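You operate a simulated robot arm through the tools that you are given. There is no shell and no other tool.

You are at the controls of a simulated robot arm. One attempt, no reset.

TASK
Sorter 5 says AIR LOW: drain its air filter, set 6 bar and reset it.
Fine: red valve shut for draining, open again before you set; yellow knob shut; the screen ends on READY.

The check looks at the end state, three seconds after you hand in, the way a careful person would. Anything else that was tipped, shoved, dropped, spilled or broken makes it a failure.

THE ROBOT
A 6-joint arm with a two-finger gripper, fixed in place. Base frame: the origin is at the foot of the arm, x ahead of it, y to its left, z up. Units: mm, degrees, N and s.
Its first joint turns from -166.0 to 166.0 degrees. Payload 2.45 kg.
The TCP is the grasp point between the finger pads, 20 mm short of the fingertips. In the tool frame z runs along the fingers and y along their closing line. The gripper opens to 140 mm. The gripper's body begins 168 mm behind the TCP.
Orientation is told as [roll, pitch, yaw] about the base's x, y, z axes, in that order, counted from this pose: with the fingers straight down and closing along the base's y, the tool's x points along the base's -x, its y along +y and its z along -z.

THE INTERFACE
- The arm moves only by the tool move_arm. Its argument "commands" is text: rows parted by semicolons, each of 7 numbers parted by spaces: the closure, from 0 (fully open) to 1 (shut), then the shift along the tool's x, y, z in m, then the turn, a rotation vector about the tool's x, y, z in degrees. In form: hand tx ty tz ax ay az; .... A call has 1 to 20 rows; each row shifts and turns the commanded pose from where the row before left it, along the tool's axes as they then stand. A row lasts 0.2 s, in which the tool goes at most 50 mm and 8.6 degrees; a call with a longer step from one row to the next is refused whole, and so is a gripper value outside its range. A pose out of reach is approached as far as the arm can. The call stops where the force on the tool passes 90 N (or 10 N more than at its start, if that is more) or the arm is blocked; 0.2 s more then pass. Each finger travels about 45 mm/s and halts on what it meets, pressing with about 40 N; the grip force reading is that of the motor and also rises with nothing between the fingers. The clock runs only during rows and for 0.2 s after the last one: add rows that do not move to give the fingers time. The reply holds the time, the measured pose of the TCP, the force on the tool along the base axes, the opening and the grip force, in the units named above and with some noise, with the torque about the TCP (base axes, N m) and any sound that the robot's microphone picked up, and new pictures: "show" is both (left out), scene, wrist or none.
- Cameras (640 x 400 px; columns grow to the right, rows downward): "scene" is fixed at [51.5, -500, 1520]; the picture's right is [0.57, -0.82, 0.00], its down [-0.15, -0.11, -0.98] and it looks along [0.80, 0.56, -0.19] (base axes); focal length 331 px, centre (320, 200). "wrist" rides on the gripper at [78, 11, -209] in the tool frame; the picture's right is [-0.14, 0.99, 0.00], its down [-0.92, -0.13, -0.37] and it looks along [-0.36, -0.05, 0.93] (tool axes); focal length 280 px, centre (320, 200). There is no depth. A picture from a camera that has moved, and an enlarged one, comes with that camera's place and axes in the base frame and with its lens.
- zoom(camera, box): a new picture of the part [left, top, right, bottom] of that camera's present view, enlarged. The clock stands still meanwhile.
- job_done(): hands the job in; it is judged then, once.

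Nothing tells you positions but the pictures and the camera data. Unless the task says otherwise, let go and move clear before handing in.

The tools are called after ">>>" by a JSON object that holds its "method" and its "body". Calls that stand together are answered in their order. move_arm: Moves the arm, as the interface text tells. Its arguments: {"type":"object","properties":{"commands":{"type":"string"},"show":{"type":"string","enum":["both","scene","wrist","none"]}},"required":["commands"]} The other tools are called the same way: zoom (camera, box) takes an enlarged picture of a part of a camera's view; job_done () hands the job in.

At the start:

```text
time: 0.0
position: [447.2, 285.5, 1400.0]
tcp_rot: [0.0, 0.0, 0.0]
contact_force: [0.3, 0.7, 0.0]
wrist_torque: [-0.01, 0.02, -0.02]
gripper_width: 140.0
grip_force: 0.0
```

scene: 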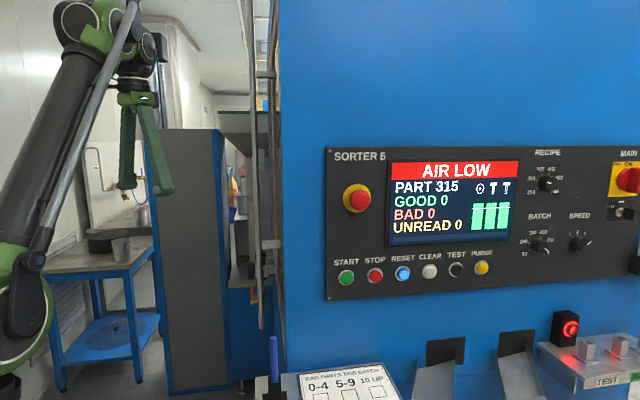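
wrist: 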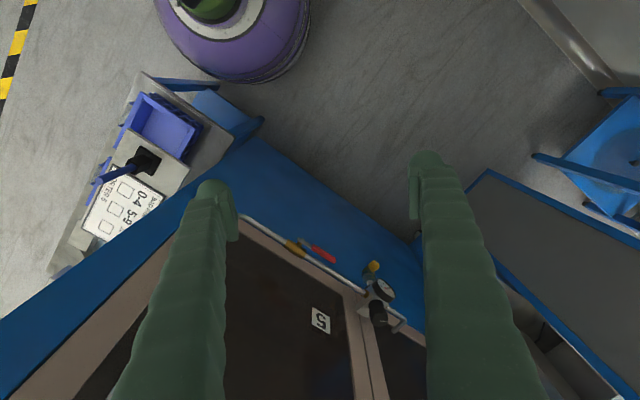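

I see sorter 5's panel with AIR LOW on its screen in the scene view, and in the wrist view an air line with a red valve, a regulator with a gauge, and a yellow knob on the machine's side. I'll look closer before moving.

>>> {"method": "zoom", "body": {"camera": "wrist", "box": [230, 200, 430, 340]}}

>>> {"method": "zoom", "body": {"camera": "scene", "box": [320, 140, 640, 310]}}

>>> {"method": "zoom", "body": {"camera": "scene", "box": [200, 0, 330, 400]}}

```text
2.86 times, centred on (330, 270) of wrist
camera zoom: at [368.6, 297.1, 1609.2], right [0.14, 0.99, 0.0], down [0.92, -0.13, 0.37], along [0.36, -0.05, -0.93], focal length 801 px, centre (291, 0)
```

zoom: 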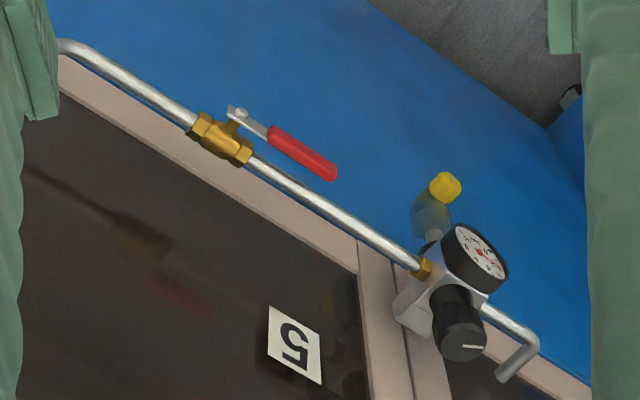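

```text
2.00 times, centred on (480, 225) of scene
camera zoom: at [51.5, -500.0, 1520.0], right [0.57, -0.82, 0.0], down [-0.15, -0.11, -0.98], along [0.8, 0.56, -0.19], focal length 662 px, centre (0, 150)
```

zoom: 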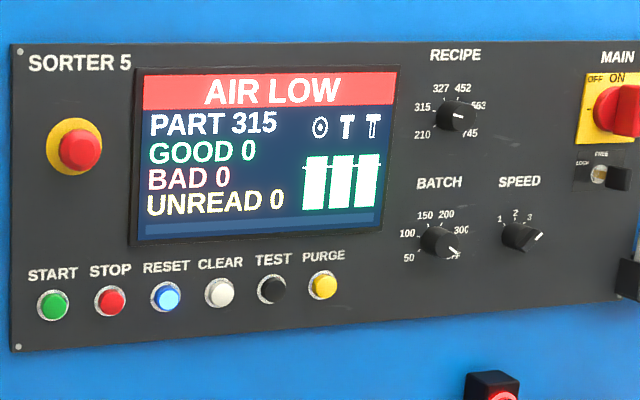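

```text
1.00 times, centred on (265, 200) of scene (not enlarged: the box is as wide or as high as the picture)
camera zoom: at [51.5, -500.0, 1520.0], right [0.57, -0.82, 0.0], down [-0.15, -0.11, -0.98], along [0.8, 0.56, -0.19], focal length 331 px, centre (375, 200)
```

zoom: 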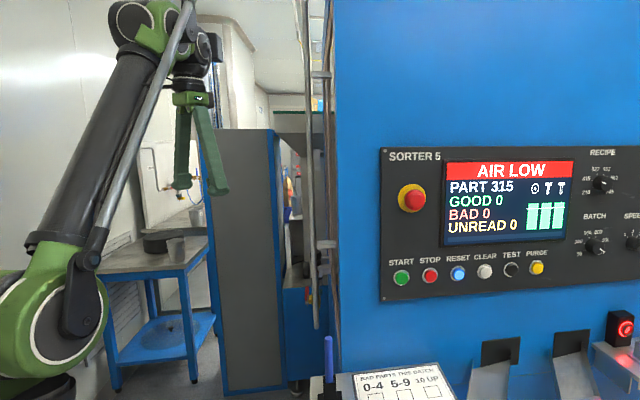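

The air line with its red valve and regulator runs along the machine's left side wall, at roughly z = 1000 mm and about 380 mm from the wrist camera. The front panel is round the corner from it. I'll zoom on the strip beside the machine and begin turning the wrist to face the wall.

>>> {"method": "zoom", "body": {"camera": "scene", "box": [215, 200, 315, 350]}}

>>> {"method": "move_arm", "body": {"commands": "0 0 0 0 0 0 7.4; 0 0 0 0 0 0 7.4; 0 0 0 0 0 0 7.4; 0 0 0 0 0 0 7.4; 0 0 0 0 0 0 7.4; 0 0 0 0 0 0 7.4; 0 0 0 0 0 -7.5 0; 0 0 0 0 0 -7.5 0; 0 0 0 0 0 -7.5 0; 0 0 0 0 0 -7.5 0"}}

```text
2.67 times, centred on (265, 275) of scene
camera zoom: at [51.5, -500.0, 1520.0], right [0.57, -0.82, 0.0], down [-0.15, -0.11, -0.98], along [0.8, 0.56, -0.19], focal length 882 px, centre (467, 0)
```

zoom: 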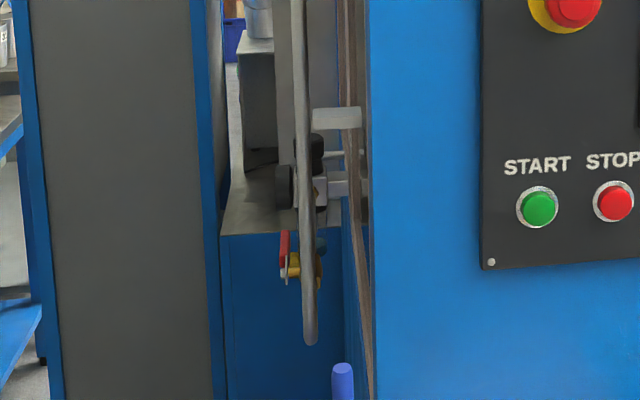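

```text
time: 2.2
position: [447.4, 286.6, 1399.9]
tcp_rot: [0.0, -30.0, -44.4]
contact_force: [0.2, -0.4, -0.6]
wrist_torque: [0.02, 0.02, -0.02]
gripper_width: 140.0
grip_force: 0.0
camera wrist: at [331.3, 414.6, 1542.2], right [0.78, 0.62, 0.07], down [0.35, -0.52, 0.78], along [0.52, -0.58, -0.62], focal length 280 px, centre (320, 200)
```

scene: 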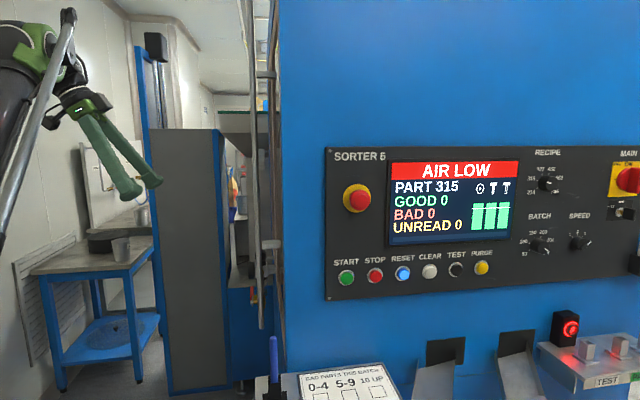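
wrist: 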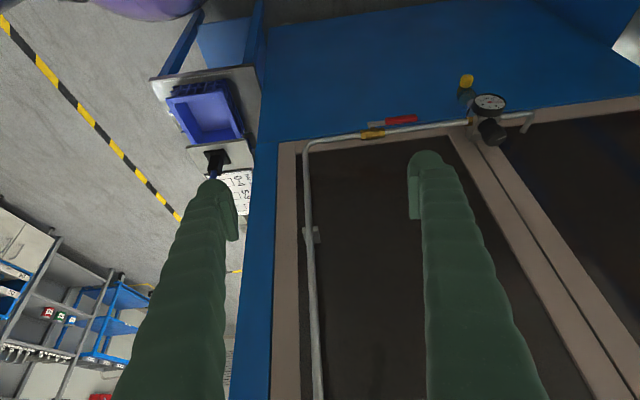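

Now the wall shows upside down in the wrist picture: a vertical pipe, the bend, the valve with its red lever, then the filter-regulator with gauge, black knob on top and yellow drain below. I'll zoom for detail.

>>> {"method": "zoom", "body": {"camera": "wrist", "box": [340, 60, 560, 190]}}

>>> {"method": "zoom", "body": {"camera": "wrist", "box": [440, 60, 540, 160]}}

```text
2.91 times, centred on (450, 125) of wrist
camera zoom: at [331.3, 414.6, 1542.2], right [0.78, 0.62, 0.07], down [0.35, -0.52, 0.78], along [0.52, -0.58, -0.62], focal length 816 px, centre (-58, 418)
```

zoom: 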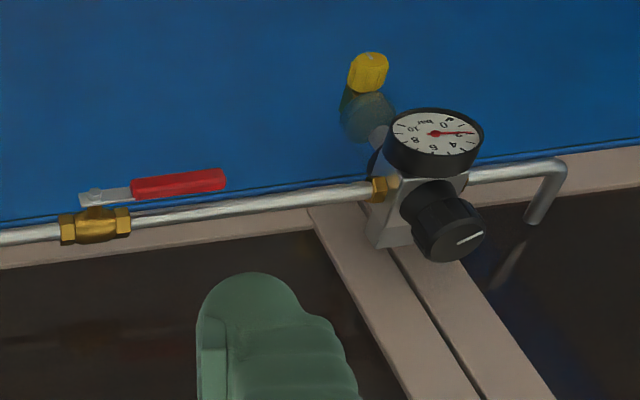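

```text
4.00 times, centred on (490, 110) of wrist
camera zoom: at [331.3, 414.6, 1542.2], right [0.78, 0.62, 0.07], down [0.35, -0.52, 0.78], along [0.52, -0.58, -0.62], focal length 1122 px, centre (-360, 560)
```

zoom: 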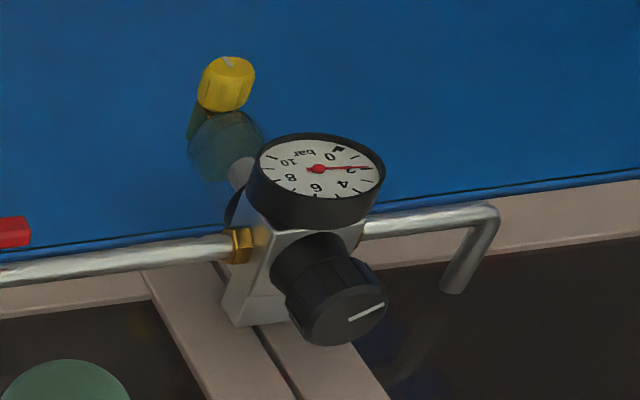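

The knob top triangulates to about (897, 370, 1089) and the valve pivot to about (669, 218, 1057); the gauge reads about 2 bar. I'll move to a lower, frontal view of the wall from about 450 mm.

>>> {"method": "move_arm", "body": {"commands": "0 0 0 0 0 -8 0; 0 0 0 0 0 -8 0; 0 0 0 0 0 -8 0; 0 0 0 0 0 -8 0; 0 0 0 0 0 -8 0; 0 0.0325 0.0244 0.0131 0 0 0; 0 0.0325 0.0244 0.0131 0 0 0; 0 0.0325 0.0244 0.0131 0 0 0; 0 0.0325 0.0244 0.0131 0 0 0; 0 0.0325 0.0244 0.0131 0 0 0; 0 0.0325 0.0244 0.0131 0 0 0; 0 0.0325 0.0244 0.0131 0 0 0; 0 0.0325 0.0244 0.0131 0 0 0; 0 0.0325 0.0244 0.0131 0 0 0; 0 0.0325 0.0244 0.0131 0 0 0"}}

```text
time: 5.4
position: [627.0, 450.8, 1053.1]
tcp_rot: [-0.2, -70.1, -44.4]
contact_force: [0.5, -0.6, 0.7]
wrist_torque: [0.05, -0.01, 0.04]
gripper_width: 140.1
grip_force: 0.1
camera wrist: at [474.8, 614.9, 1052.1], right [0.73, 0.67, 0.13], down [-0.11, -0.07, 0.99], along [0.68, -0.73, 0.03], focal length 280 px, centre (320, 200)
```

scene: 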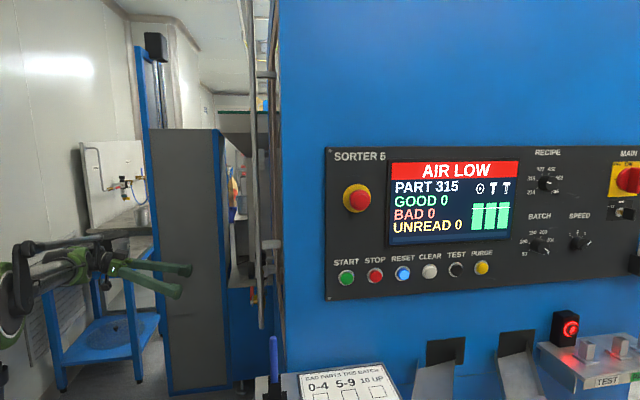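
wrist: 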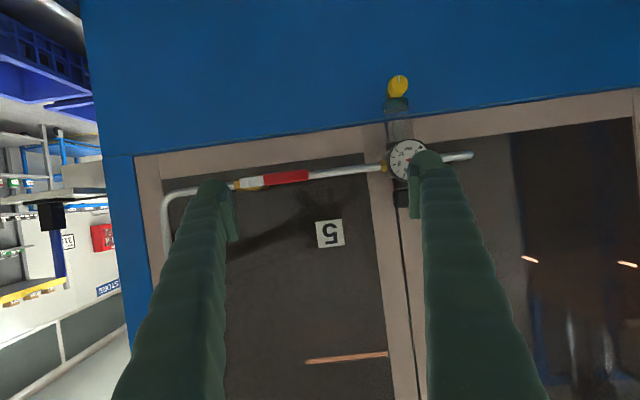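

A frontal, upside-down view of the wall. The lever lies along the pipe and points at the regulator. I'll zoom in on both.

>>> {"method": "zoom", "body": {"camera": "wrist", "box": [360, 60, 480, 220]}}

>>> {"method": "zoom", "body": {"camera": "wrist", "box": [150, 130, 400, 280]}}

```text
2.50 times, centred on (420, 140) of wrist
camera zoom: at [474.8, 614.9, 1052.1], right [0.73, 0.67, 0.13], down [-0.11, -0.07, 0.99], along [0.68, -0.73, 0.03], focal length 701 px, centre (70, 350)
```

zoom: 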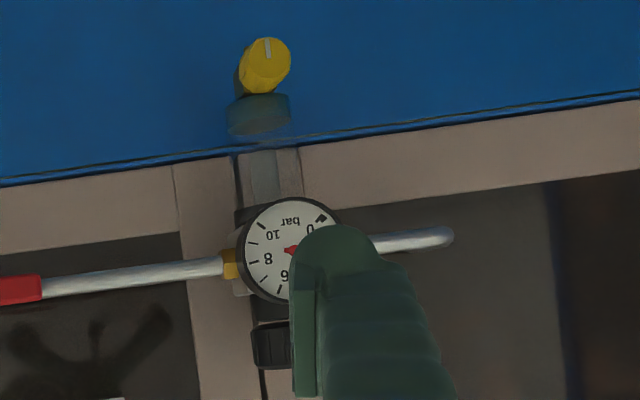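

```text
2.56 times, centred on (275, 205) of wrist
camera zoom: at [474.8, 614.9, 1052.1], right [0.73, 0.67, 0.13], down [-0.11, -0.07, 0.99], along [0.68, -0.73, 0.03], focal length 718 px, centre (435, 187)
```

zoom: 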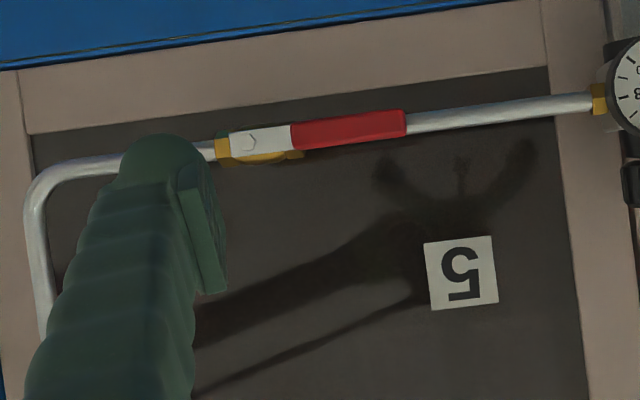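

Good agreement now. In wall coordinates (e into the wall, w along it), I place these:
- gauge face: z 1020
- yellow knob face: (862, 399, 908), its axis straight out of the wall
- valve pivot: about (694, 209, 1019), with the lever about 97 mm long

Next I level the tool, shut the fingers and go to a point in front of the lever.

>>> {"method": "move_arm", "body": {"commands": "1 0 0 0 0 -6.63 0; 1 0 0 0 0 -6.63 0; 1 0 0 0 0 -6.64 0; 1 0.014 -0.010 0.020 0 0 0; 1 0.014 -0.010 0.020 0 0 0; 1 0.014 -0.010 0.020 0 0 0; 1 0.014 -0.010 0.020 0 0 0; 1 0.014 -0.010 0.020 0 0 0; 1 0 0 0 0 0 0; 1 0 0 0 0 0 0"}}

```text
time: 7.6
position: [664.6, 347.3, 978.9]
tcp_rot: [-5.7, -90.0, -38.7]
contact_force: [-0.1, 0.7, 0.1]
wrist_torque: [0.02, 0.01, -0.02]
gripper_width: 0.0
grip_force: 29.6
camera wrist: at [522.2, 501.1, 900.7], right [0.69, 0.71, 0.14], down [-0.35, 0.17, 0.92], along [0.63, -0.69, 0.36], focal length 280 px, centre (320, 200)
```

scene: 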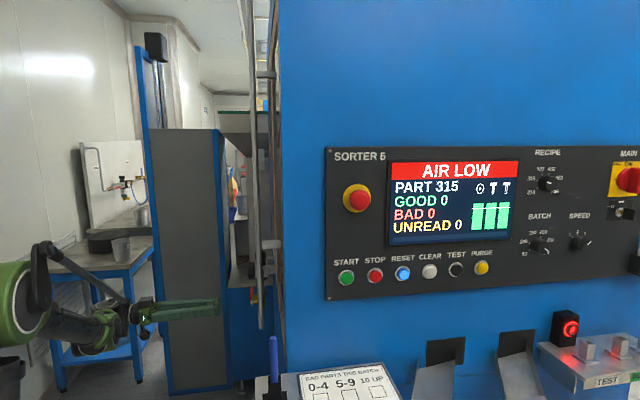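
wrist: 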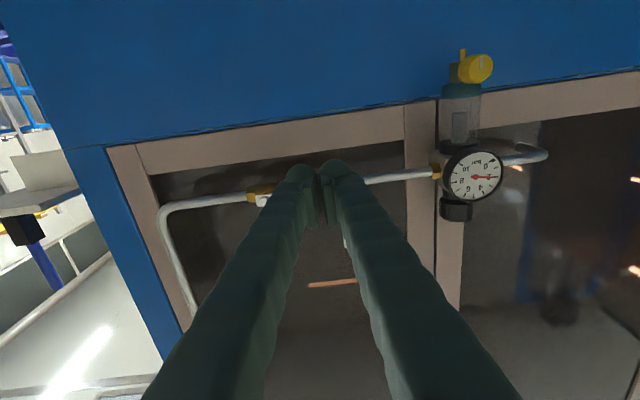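

The tool is level and the gauge now shows clearly. I'll zoom on the regulator, drain and valve before pushing the lever.

>>> {"method": "zoom", "body": {"camera": "wrist", "box": [400, 30, 560, 230]}}

>>> {"method": "zoom", "body": {"camera": "wrist", "box": [220, 150, 420, 270]}}

```text
2.00 times, centred on (480, 130) of wrist
camera zoom: at [522.2, 501.1, 900.7], right [0.69, 0.71, 0.14], down [-0.35, 0.17, 0.92], along [0.63, -0.69, 0.36], focal length 561 px, centre (0, 340)
```

zoom: 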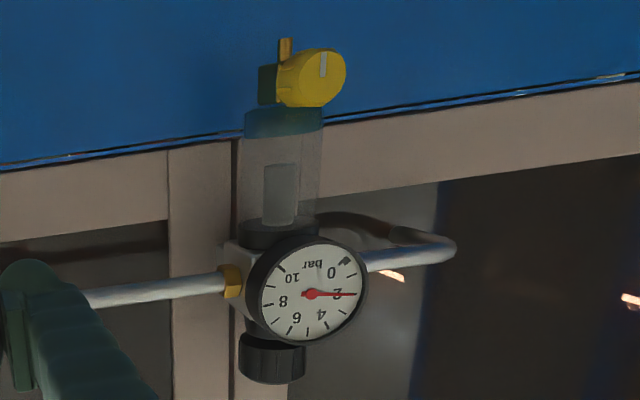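

```text
3.20 times, centred on (320, 210) of wrist
camera zoom: at [522.2, 501.1, 900.7], right [0.69, 0.71, 0.14], down [-0.35, 0.17, 0.92], along [0.63, -0.69, 0.36], focal length 897 px, centre (320, 168)
```

zoom: 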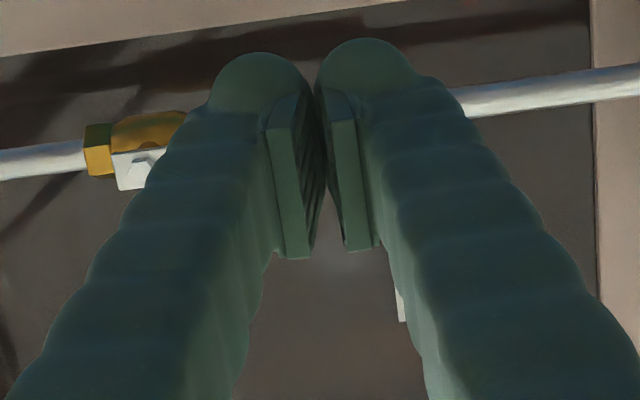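

The lever pivot and pipe are just ahead of the closed fingers, with the fingertips below the lever. I'll move in beneath the lever and stop short of the pipe.

>>> {"method": "move_arm", "body": {"commands": "1 0 0 0.0275 0 0 0; 1 0 0 0.0275 0 0 0; 1 0 0 0.0275 0 0 0; 1 0 0 0.0275 0 0 0; 1 0 0 0 0 0 0"}}

>>> {"method": "zoom", "body": {"camera": "scene", "box": [215, 220, 315, 340]}}

>>> {"method": "zoom", "body": {"camera": "wrist", "box": [220, 130, 420, 250]}}

```text
time: 8.8
position: [742.3, 269.1, 976.5]
tcp_rot: [-6.2, -89.9, -38.3]
contact_force: [0.1, -0.5, 0.5]
wrist_torque: [0.01, 0.0, -0.02]
gripper_width: 0.0
grip_force: 29.5
camera wrist: at [600.2, 423.5, 900.4], right [0.69, 0.71, 0.14], down [-0.35, 0.17, 0.92], along [0.63, -0.69, 0.36], focal length 280 px, centre (320, 200)
```

scene: 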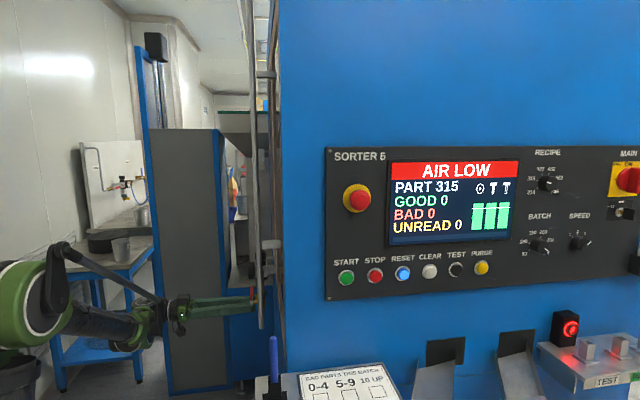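
wrist: 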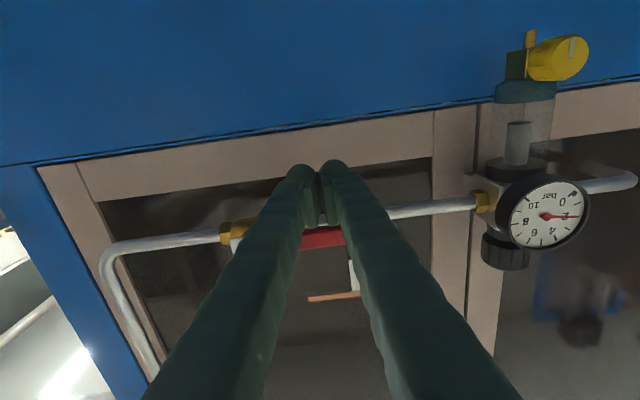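

```text
3.33 times, centred on (265, 280) of scene
camera zoom: at [51.5, -500.0, 1520.0], right [0.57, -0.82, 0.0], down [-0.15, -0.11, -0.98], along [0.8, 0.56, -0.19], focal length 1103 px, centre (503, -67)
```

zoom: 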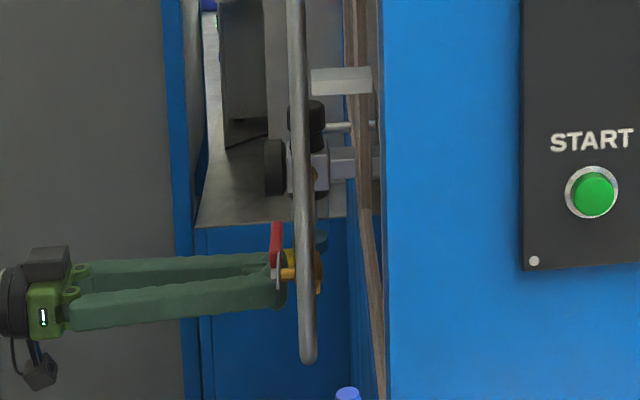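

```text
3.20 times, centred on (320, 190) of wrist
camera zoom: at [600.2, 423.5, 900.4], right [0.69, 0.71, 0.14], down [-0.35, 0.17, 0.92], along [0.63, -0.69, 0.36], focal length 897 px, centre (320, 232)
```

zoom: 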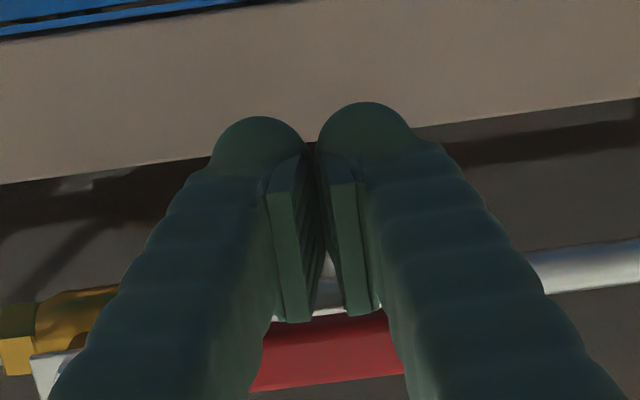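

The lever sits right above the closed fingers. I'll push up gently through a small angle and watch the force.

>>> {"method": "move_arm", "body": {"commands": "1 -0.007 0 0 0 0 0; 1 -0.0075 0 0 0 0 0; 1 -0.006 0.001 0 0 0 0; 1 -0.006 0.001 0 0 0 0; 1 -0.006 0.001 0 0 0 0; 1 -0.006 0.0005 0 0 0 0; 1 0 0 0 0 0 0"}}

>>> {"method": "zoom", "body": {"camera": "wrist", "box": [200, 130, 420, 280]}}

```text
time: 9.6
position: [742.0, 269.7, 990.1]
tcp_rot: [-0.8, -89.0, -43.6]
contact_force: [1.7, 1.9, -25.9]
wrist_torque: [0.1, 0.18, 0.24]
gripper_width: 5.8
grip_force: 29.4
stopped in row 4: the force on the tool passed its limit at 104 N (the readings are from after the stop); the commanded pose is now the measured one
camera wrist: at [599.2, 424.9, 916.8], right [0.7, 0.71, 0.14], down [-0.34, 0.16, 0.93], along [0.63, -0.69, 0.35], focal length 280 px, centre (320, 200)
```

scene: 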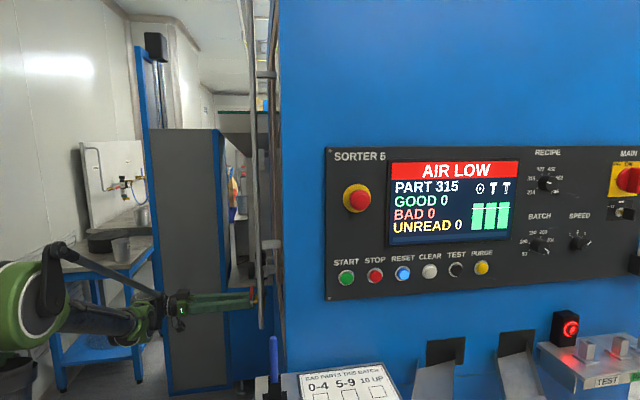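
wrist: 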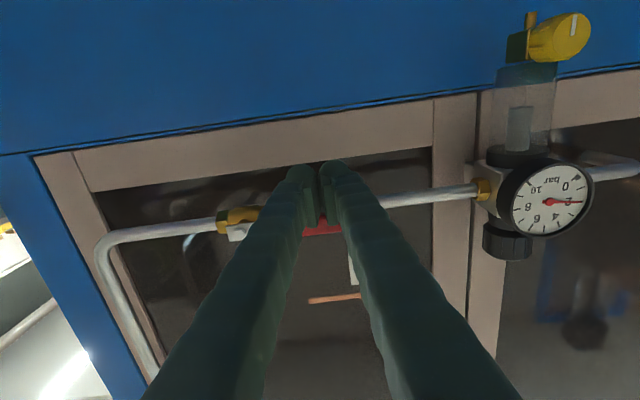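

```text
2.67 times, centred on (310, 205) of wrist
camera zoom: at [599.2, 424.9, 916.8], right [0.7, 0.71, 0.14], down [-0.34, 0.16, 0.93], along [0.63, -0.69, 0.35], focal length 748 px, centre (347, 187)
```

zoom: 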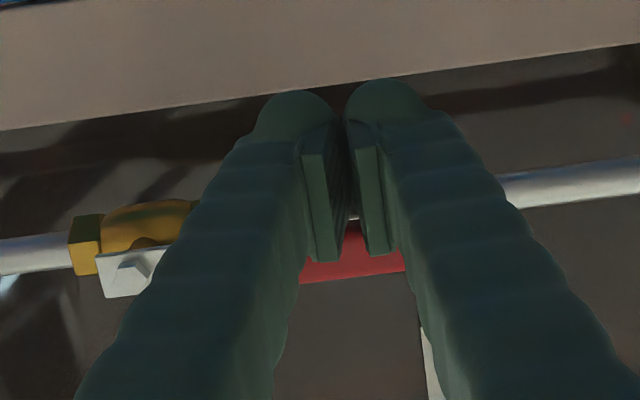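

Pushing up met a firm stop at about 100 N and the lever did not move, so it must close the other way, downward. I'll back off, go over the lever and approach from above.

>>> {"method": "move_arm", "body": {"commands": "1 0.010 0 0 0 -1 0; 1 0 0 -0.045 0 0 0; 1 -0.040 0 0 0 0 0; 1 -0.042 0 0 0 0 0; 1 0 0 0.0225 0 0 0; 1 0 0 0.0225 0 0 0; 1 0 0 0 0 0 0"}}

>>> {"method": "zoom", "body": {"camera": "wrist", "box": [180, 130, 440, 330]}}

>>> {"method": "zoom", "body": {"camera": "scene", "box": [215, 220, 315, 340]}}

```text
time: 11.2
position: [740.8, 269.7, 1064.9]
tcp_rot: [174.5, -89.9, 141.1]
contact_force: [-0.4, 0.5, 0.0]
wrist_torque: [-0.03, 0.01, 0.03]
gripper_width: 0.2
grip_force: 29.4
camera wrist: at [599.6, 423.4, 986.7], right [0.69, 0.71, 0.14], down [-0.36, 0.17, 0.92], along [0.63, -0.69, 0.37], focal length 280 px, centre (320, 200)
```

scene: 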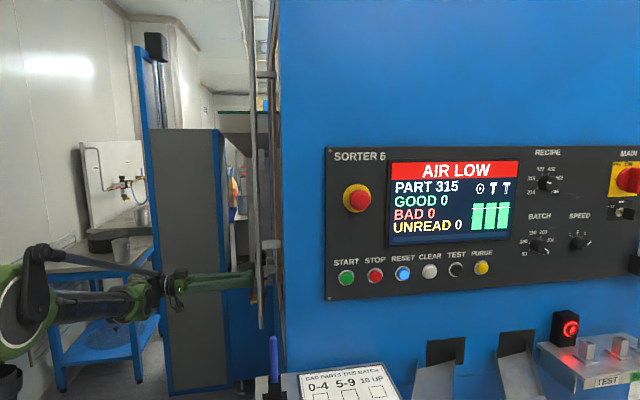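
wrist: 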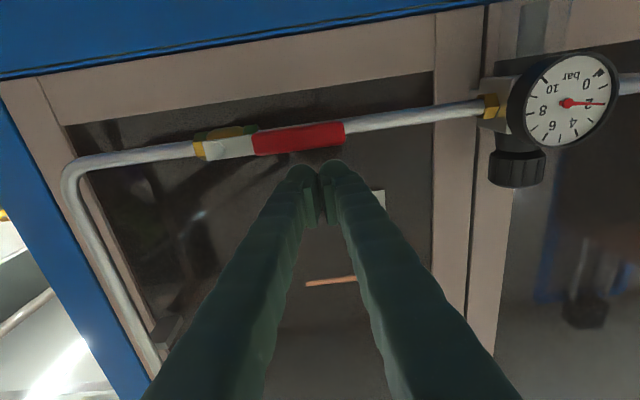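

```text
2.00 times, centred on (310, 230) of wrist
camera zoom: at [599.6, 423.4, 986.7], right [0.69, 0.71, 0.14], down [-0.36, 0.17, 0.92], along [0.63, -0.69, 0.37], focal length 561 px, centre (340, 140)
```

zoom: 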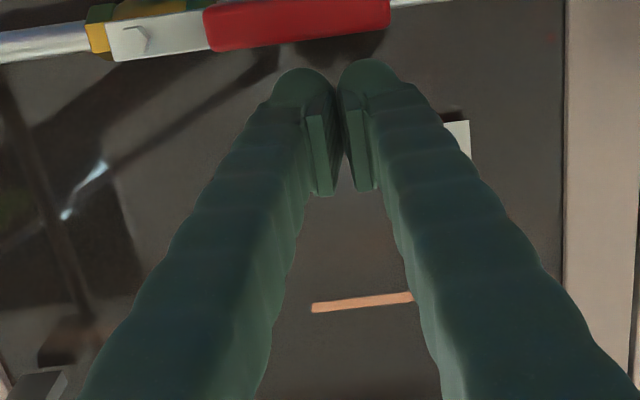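

```text
3.33 times, centred on (265, 280) of scene
camera zoom: at [51.5, -500.0, 1520.0], right [0.57, -0.82, 0.0], down [-0.15, -0.11, -0.98], along [0.8, 0.56, -0.19], focal length 1103 px, centre (503, -67)
```

zoom: 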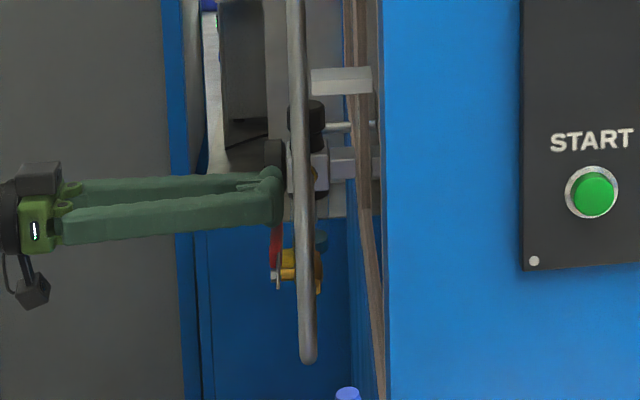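

The fingers are now above the lever and clear of it. I'll push down gently.

>>> {"method": "move_arm", "body": {"commands": "1 0.009 0.001 0 0 0 0; 1 0.008 0.001 0 0 0 0; 1 0.005 0.001 0 0 0 0; 1 0.005 0.001 0 0 0 0; 1 0.005 0.001 0 0 0 0; 1 0.005 0.001 0 0 0 0; 1 0 0 0 0 0 0"}}

>>> {"method": "zoom", "body": {"camera": "wrist", "box": [180, 100, 440, 300]}}

```text
time: 12.8
position: [744.9, 273.7, 1028.6]
tcp_rot: [174.6, -89.8, 140.9]
contact_force: [-0.6, -0.2, 0.2]
wrist_torque: [0.04, -0.04, 0.02]
gripper_width: 0.1
grip_force: 29.3
camera wrist: at [603.2, 427.9, 950.2], right [0.69, 0.71, 0.14], down [-0.36, 0.17, 0.92], along [0.63, -0.69, 0.37], focal length 280 px, centre (320, 200)
```

scene: 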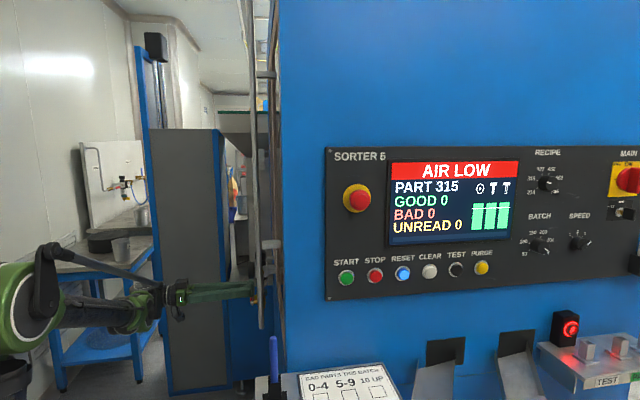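
wrist: 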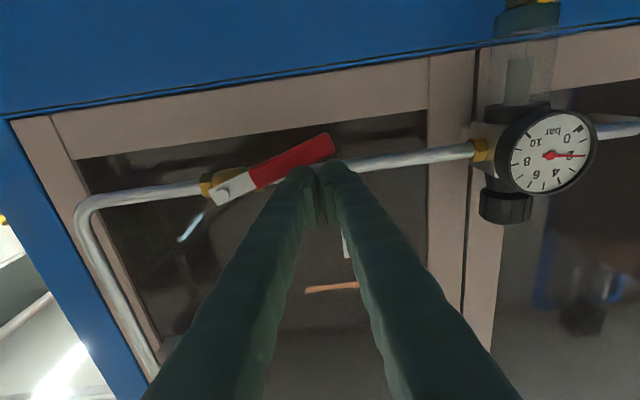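

```text
2.00 times, centred on (310, 200) of wrist
camera zoom: at [603.2, 427.9, 950.2], right [0.69, 0.71, 0.14], down [-0.36, 0.17, 0.92], along [0.63, -0.69, 0.37], focal length 561 px, centre (340, 200)
```

zoom: 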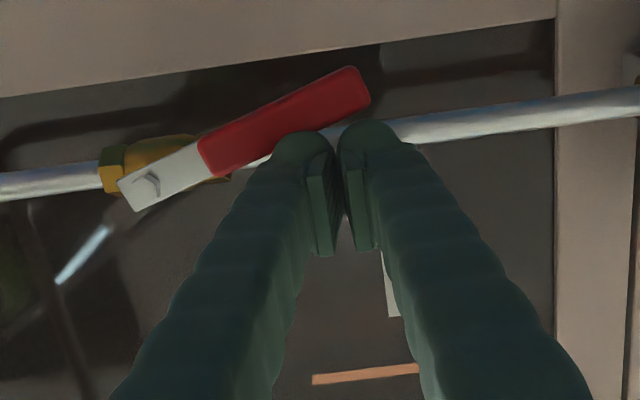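

The lever turns freely downward, about 20° so far. I'll carry on along the arc toward 75°.

>>> {"method": "move_arm", "body": {"commands": "1 0.0103 -0.0008 0 0 0 0; 1 0.0103 -0.0008 0 0 0 0; 1 0.0102 -0.0028 0 0 0 0; 1 0.0102 -0.0028 0 0 0 0; 1 0.0095 -0.006 0 0 0 0; 1 0.0095 -0.006 0 0 0 0; 1 0.0076 -0.009 0 0 0 0; 1 0.0076 -0.009 0 0 0 0; 1 0 0 0 0 0 0"}}

>>> {"method": "zoom", "body": {"camera": "wrist", "box": [180, 80, 440, 280]}}

```text
time: 14.8
position: [718.0, 247.1, 952.2]
tcp_rot: [174.8, -89.9, 140.7]
contact_force: [-0.2, 1.5, -0.2]
wrist_torque: [0.02, -0.02, -0.03]
gripper_width: 0.2
grip_force: 29.5
camera wrist: at [577.3, 401.2, 873.8], right [0.69, 0.71, 0.14], down [-0.36, 0.17, 0.92], along [0.63, -0.69, 0.37], focal length 280 px, centre (320, 200)
```

scene: 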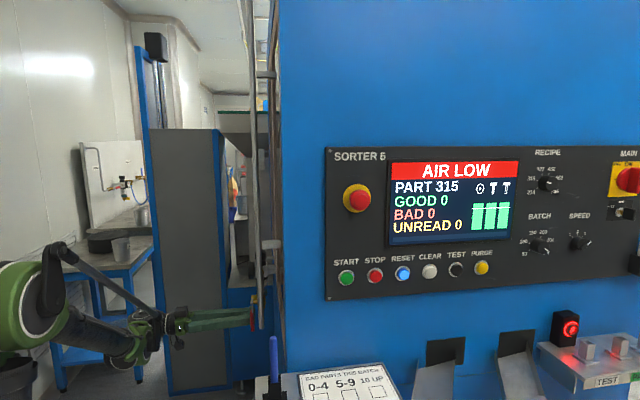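
wrist: 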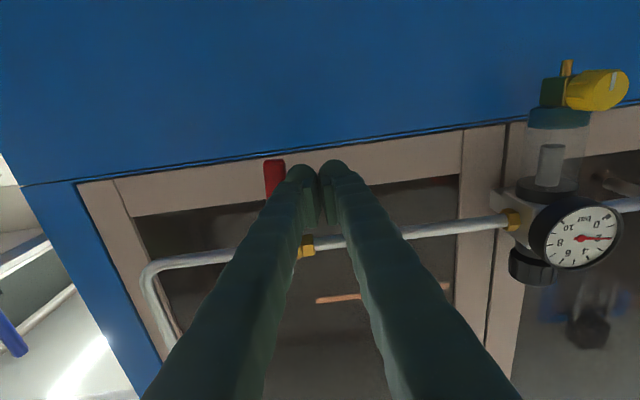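

```text
2.00 times, centred on (310, 180) of wrist
camera zoom: at [577.3, 401.2, 873.8], right [0.69, 0.71, 0.14], down [-0.36, 0.17, 0.92], along [0.63, -0.69, 0.37], focal length 561 px, centre (340, 240)
```

zoom: 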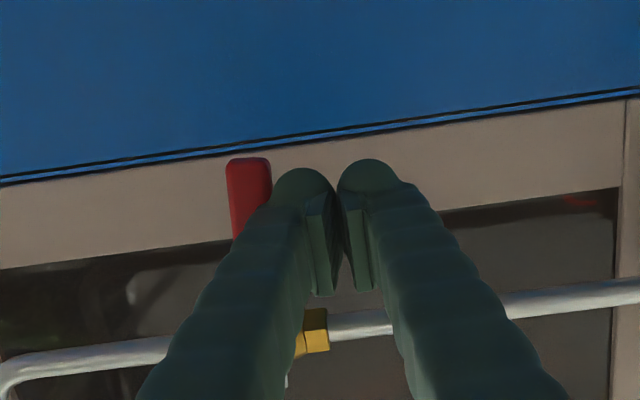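

The lever now hangs almost straight down. I'll ease it the last degrees to its stop.

>>> {"method": "move_arm", "body": {"commands": "1 0.002 -0.005 0 0 0 0; 1 0.002 -0.005 0 0 0 0; 1 0.001 -0.005 0 0 0 0; 1 0.001 -0.004 0 0 0 0; 1 0 -0.003 0 0 0 0; 1 0 0 0 0 0 0"}}

>>> {"method": "zoom", "body": {"camera": "wrist", "box": [180, 80, 440, 280]}}

```text
time: 15.9
position: [711.9, 241.2, 948.1]
tcp_rot: [-161.7, -89.5, 117.9]
contact_force: [35.3, 27.3, -7.9]
wrist_torque: [0.2, -0.03, 0.38]
gripper_width: 0.0
grip_force: 29.4
stopped in row 5: the force on the tool passed its limit at 101 N (the readings are from after the stop); the commanded pose is now the measured one
camera wrist: at [568.9, 392.5, 870.2], right [0.68, 0.72, 0.14], down [-0.36, 0.17, 0.92], along [0.64, -0.68, 0.37], focal length 280 px, centre (320, 200)
```

scene: 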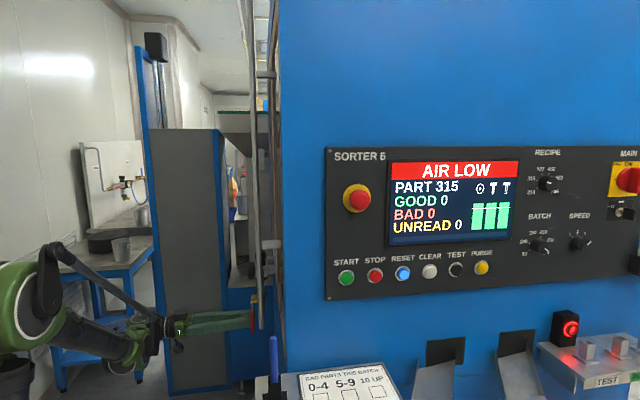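
wrist: 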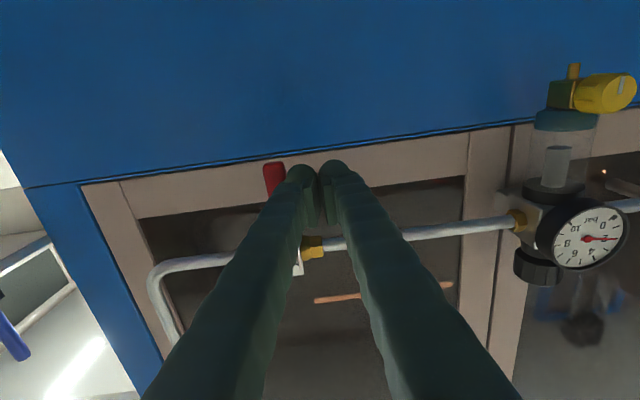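

```text
2.00 times, centred on (310, 180) of wrist
camera zoom: at [568.9, 392.5, 870.2], right [0.68, 0.72, 0.14], down [-0.36, 0.17, 0.92], along [0.64, -0.68, 0.37], focal length 561 px, centre (340, 240)
```

zoom: 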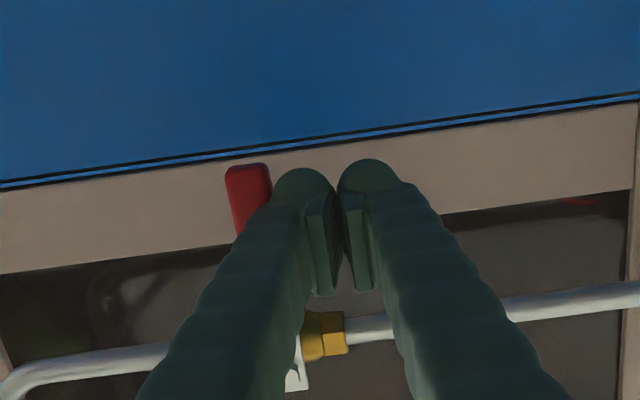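

The lever is at its stop, perpendicular to the pipe, so the valve is shut. I'll back away, square the tool up again and go in front of the yellow drain knob with the fingers partly open.

>>> {"method": "move_arm", "body": {"commands": "1 0 0.012 0 0.7 0.5 0; 1 0 0 -0.05 0 0 0; 1 0 0 -0.05 0 0 0; 0.5 0.0086 0.0412 0 0 0 0; 0.5 0.0086 0.0412 0 0 0 0; 0.5 0.0086 0.0412 0 0 0 0; 0.5 0.0086 0.0412 0 0 0 0; 0.5 0.0086 0.0412 0 0 0 0; 0.5 0 0 0 0 0 0; 0.5 0 0 0 0 0 0"}}

>>> {"method": "zoom", "body": {"camera": "wrist", "box": [220, 100, 420, 240]}}

>>> {"method": "zoom", "body": {"camera": "wrist", "box": [40, 150, 240, 290]}}

```text
time: 18.1
position: [790.6, 461.7, 905.2]
tcp_rot: [-47.6, -89.9, 2.9]
contact_force: [0.7, 1.1, -0.5]
wrist_torque: [-0.01, 0.0, 0.01]
gripper_width: 70.1
grip_force: 0.1
camera wrist: at [649.5, 616.3, 829.4], right [0.7, 0.7, 0.14], down [-0.35, 0.17, 0.92], along [0.63, -0.69, 0.36], focal length 280 px, centre (320, 200)
```

scene: 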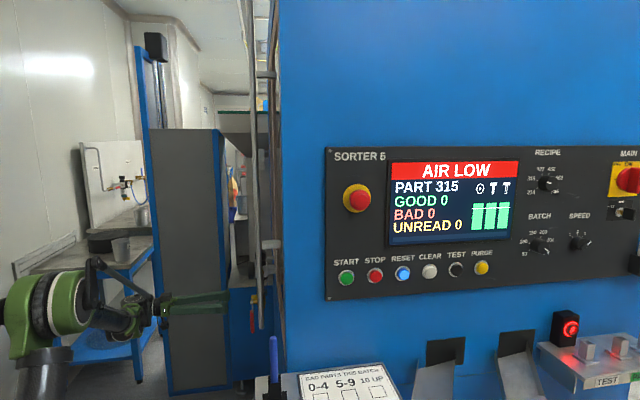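
wrist: 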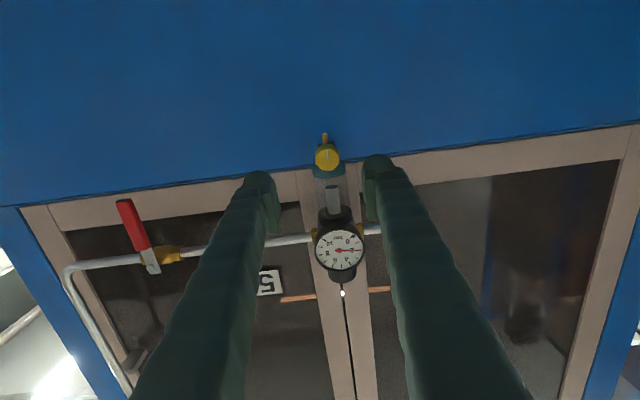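

```text
2.86 times, centred on (320, 170) of wrist
camera zoom: at [649.5, 616.3, 829.4], right [0.7, 0.7, 0.14], down [-0.35, 0.17, 0.92], along [0.63, -0.69, 0.36], focal length 801 px, centre (320, 286)
```

zoom: 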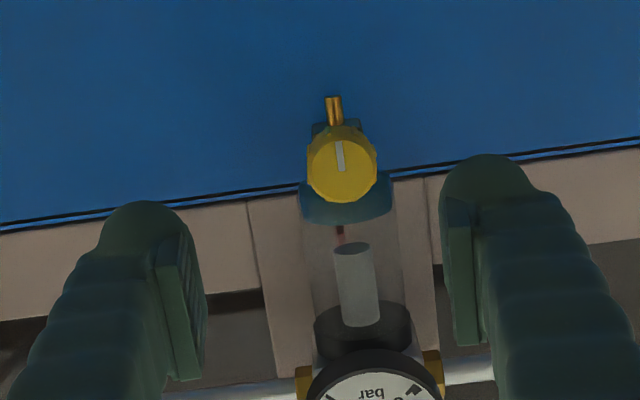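

```text
2.86 times, centred on (140, 220) of wrist
camera zoom: at [649.5, 616.3, 829.4], right [0.7, 0.7, 0.14], down [-0.35, 0.17, 0.92], along [0.63, -0.69, 0.36], focal length 801 px, centre (834, 143)
```

zoom: 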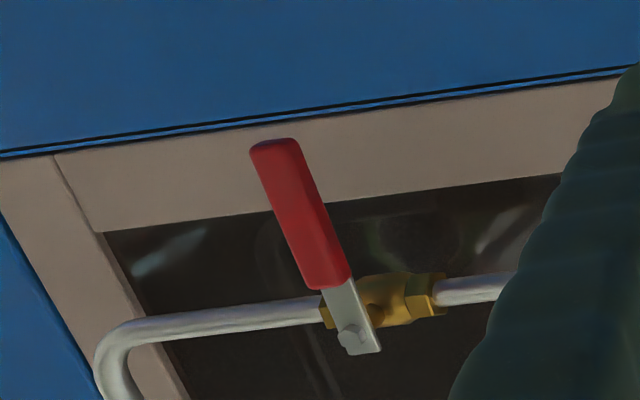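

The valve is visibly shut across the pipe. The yellow knob is a pointer knob whose axis faces me, and its line points down toward the brass spout. I'll centre on it and move nearer.

>>> {"method": "move_arm", "body": {"commands": "0.5 0.001 0.008 0.02 0 0 0; 0.5 0 0 0.02 0 0 0; 0.5 0 0 0.02 0 0 0; 0.5 0 0 0 0 0 0"}}

>>> {"method": "zoom", "body": {"camera": "wrist", "box": [220, 90, 420, 230]}}

>>> {"method": "zoom", "body": {"camera": "scene", "box": [200, 220, 300, 340]}}

```text
time: 19.1
position: [839.7, 425.1, 906.5]
tcp_rot: [-46.6, -89.9, 1.7]
contact_force: [0.5, 0.9, 0.0]
wrist_torque: [0.0, 0.03, 0.0]
gripper_width: 70.0
grip_force: 0.1
camera wrist: at [698.4, 579.6, 828.4], right [0.7, 0.7, 0.14], down [-0.35, 0.17, 0.92], along [0.63, -0.69, 0.36], focal length 280 px, centre (320, 200)
```

scene: 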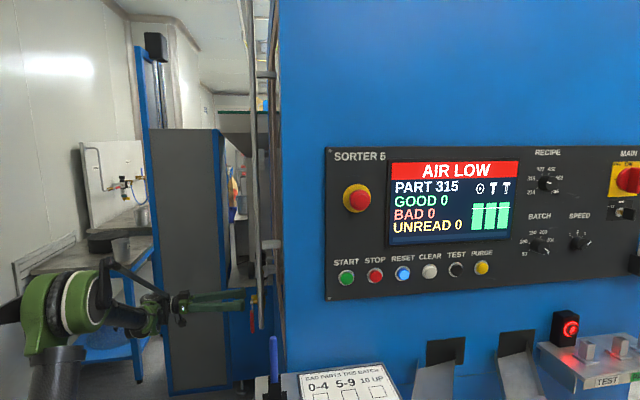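
wrist: 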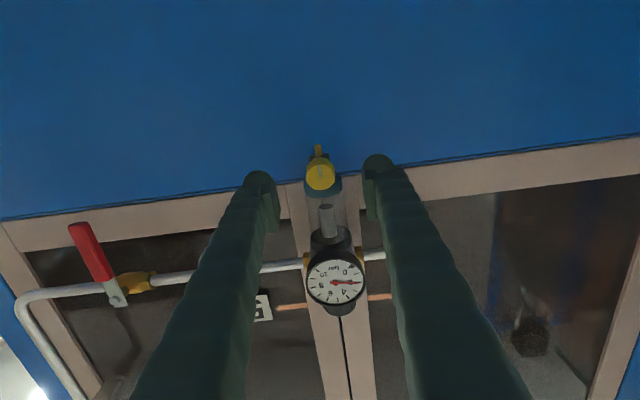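

```text
2.86 times, centred on (320, 160) of wrist
camera zoom: at [698.4, 579.6, 828.4], right [0.7, 0.7, 0.14], down [-0.35, 0.17, 0.92], along [0.63, -0.69, 0.36], focal length 801 px, centre (320, 314)
```

zoom: 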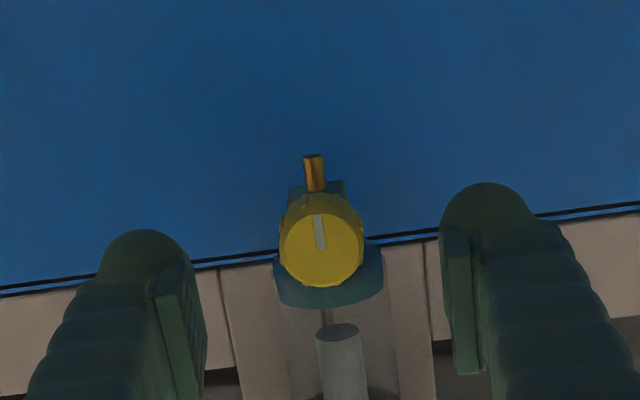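

```text
3.33 times, centred on (250, 280) of scene
camera zoom: at [51.5, -500.0, 1520.0], right [0.57, -0.82, 0.0], down [-0.15, -0.11, -0.98], along [0.8, 0.56, -0.19], focal length 1103 px, centre (553, -67)
```

zoom: 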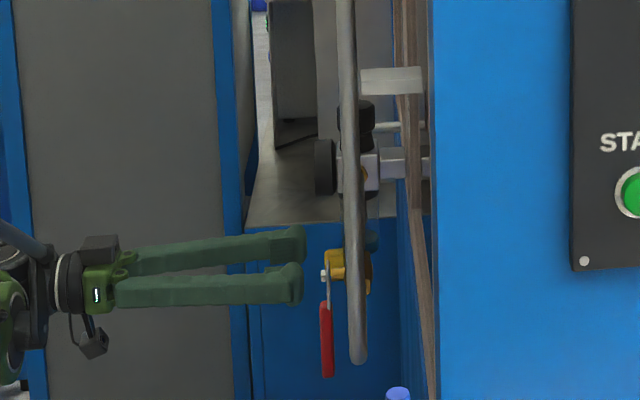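

The knob is centred between the fingers, with its face at about e = 343, w = 892.6, z = 903. I'll move in shallowly to keep off the bowl, grip, and try a small counter-clockwise turn.

>>> {"method": "move_arm", "body": {"commands": "0.5 0.0015 0.001 0.0185 0 0 0; 0.5 0.0015 0 0.0185 0 0 0; 0.5 0 0 0 0 0 0; 1 0 0 0 0 0 0; 1 0 0 0 0 0 0; 1 0 0 0 0 0 0; 1 0 0 0 0 0 0; 1 0 0 0 0 0 0"}}

>>> {"method": "zoom", "body": {"camera": "wrist", "box": [220, 110, 420, 250]}}

```text
time: 20.9
position: [867.8, 397.8, 903.2]
tcp_rot: [-14.8, -90.0, -30.0]
contact_force: [-21.2, -15.1, -6.7]
wrist_torque: [-0.03, 0.03, -0.28]
gripper_width: 26.7
grip_force: 44.8
camera wrist: at [726.6, 553.6, 827.2], right [0.7, 0.7, 0.14], down [-0.35, 0.17, 0.92], along [0.62, -0.69, 0.36], focal length 280 px, centre (320, 200)
```

scene: 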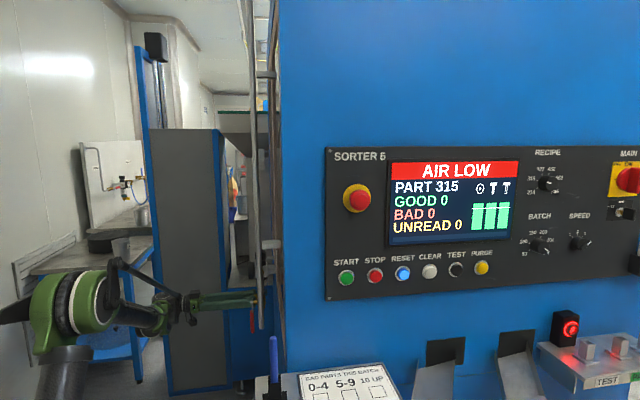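
wrist: 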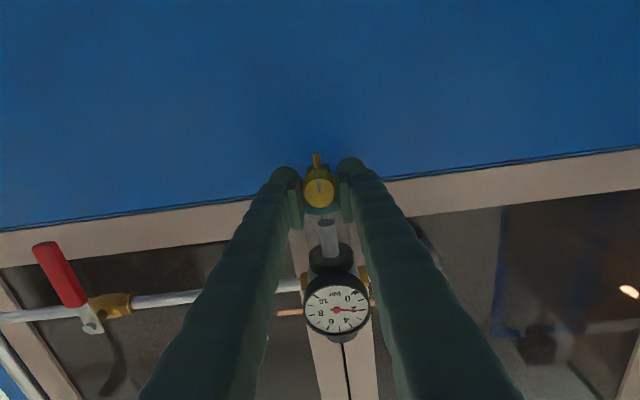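

```text
2.86 times, centred on (320, 180) of wrist
camera zoom: at [726.6, 553.6, 827.2], right [0.7, 0.7, 0.14], down [-0.35, 0.17, 0.92], along [0.62, -0.69, 0.36], focal length 801 px, centre (320, 257)
```

zoom: 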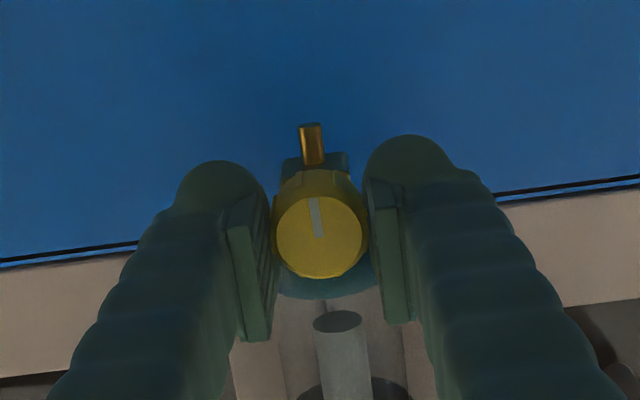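

I have the knob gripped at 26.7 mm. I'll try turning it counter-clockwise 16° to see whether it yields.

>>> {"method": "move_arm", "body": {"commands": "1 0 -0.001 0 0 0 0; 1 0 0 0 0 0 -5; 1 0 0 0 0 0 -5; 1 0 0 0 0 0 -5; 1 0 0 0 0 0 0"}}

>>> {"method": "zoom", "body": {"camera": "wrist", "box": [220, 110, 420, 250]}}

```text
time: 22.1
position: [867.5, 398.6, 904.2]
tcp_rot: [-89.8, -74.9, 45.1]
contact_force: [0.8, -16.7, 2.6]
wrist_torque: [-0.02, -0.03, -0.09]
gripper_width: 26.7
grip_force: 45.1
camera wrist: at [712.0, 538.9, 827.0], right [0.7, 0.7, -0.12], down [-0.18, 0.34, 0.92], along [0.69, -0.62, 0.36], focal length 280 px, centre (320, 200)
```

scene: 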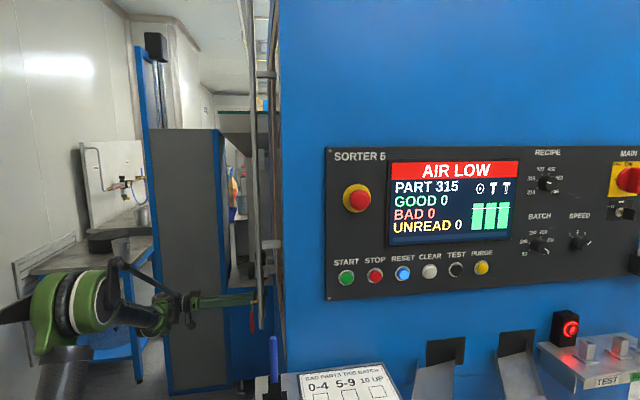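
wrist: 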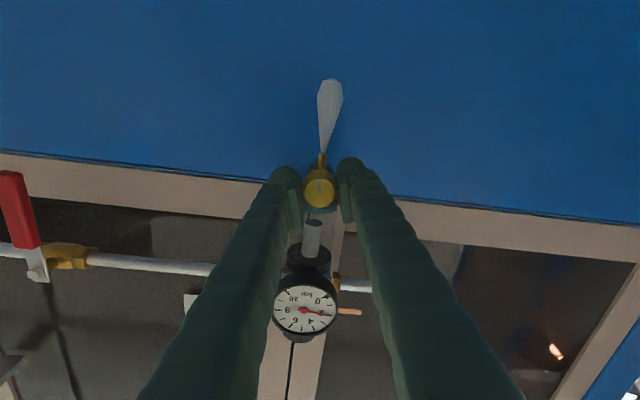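

```text
2.86 times, centred on (320, 180) of wrist
camera zoom: at [712.0, 538.9, 827.0], right [0.7, 0.7, -0.12], down [-0.18, 0.34, 0.92], along [0.69, -0.62, 0.36], focal length 801 px, centre (320, 257)
```

zoom: 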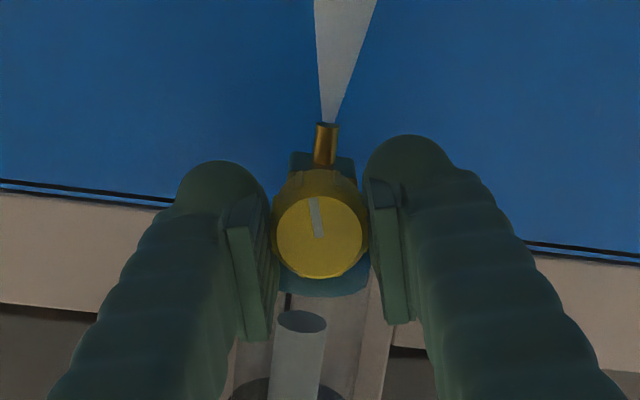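

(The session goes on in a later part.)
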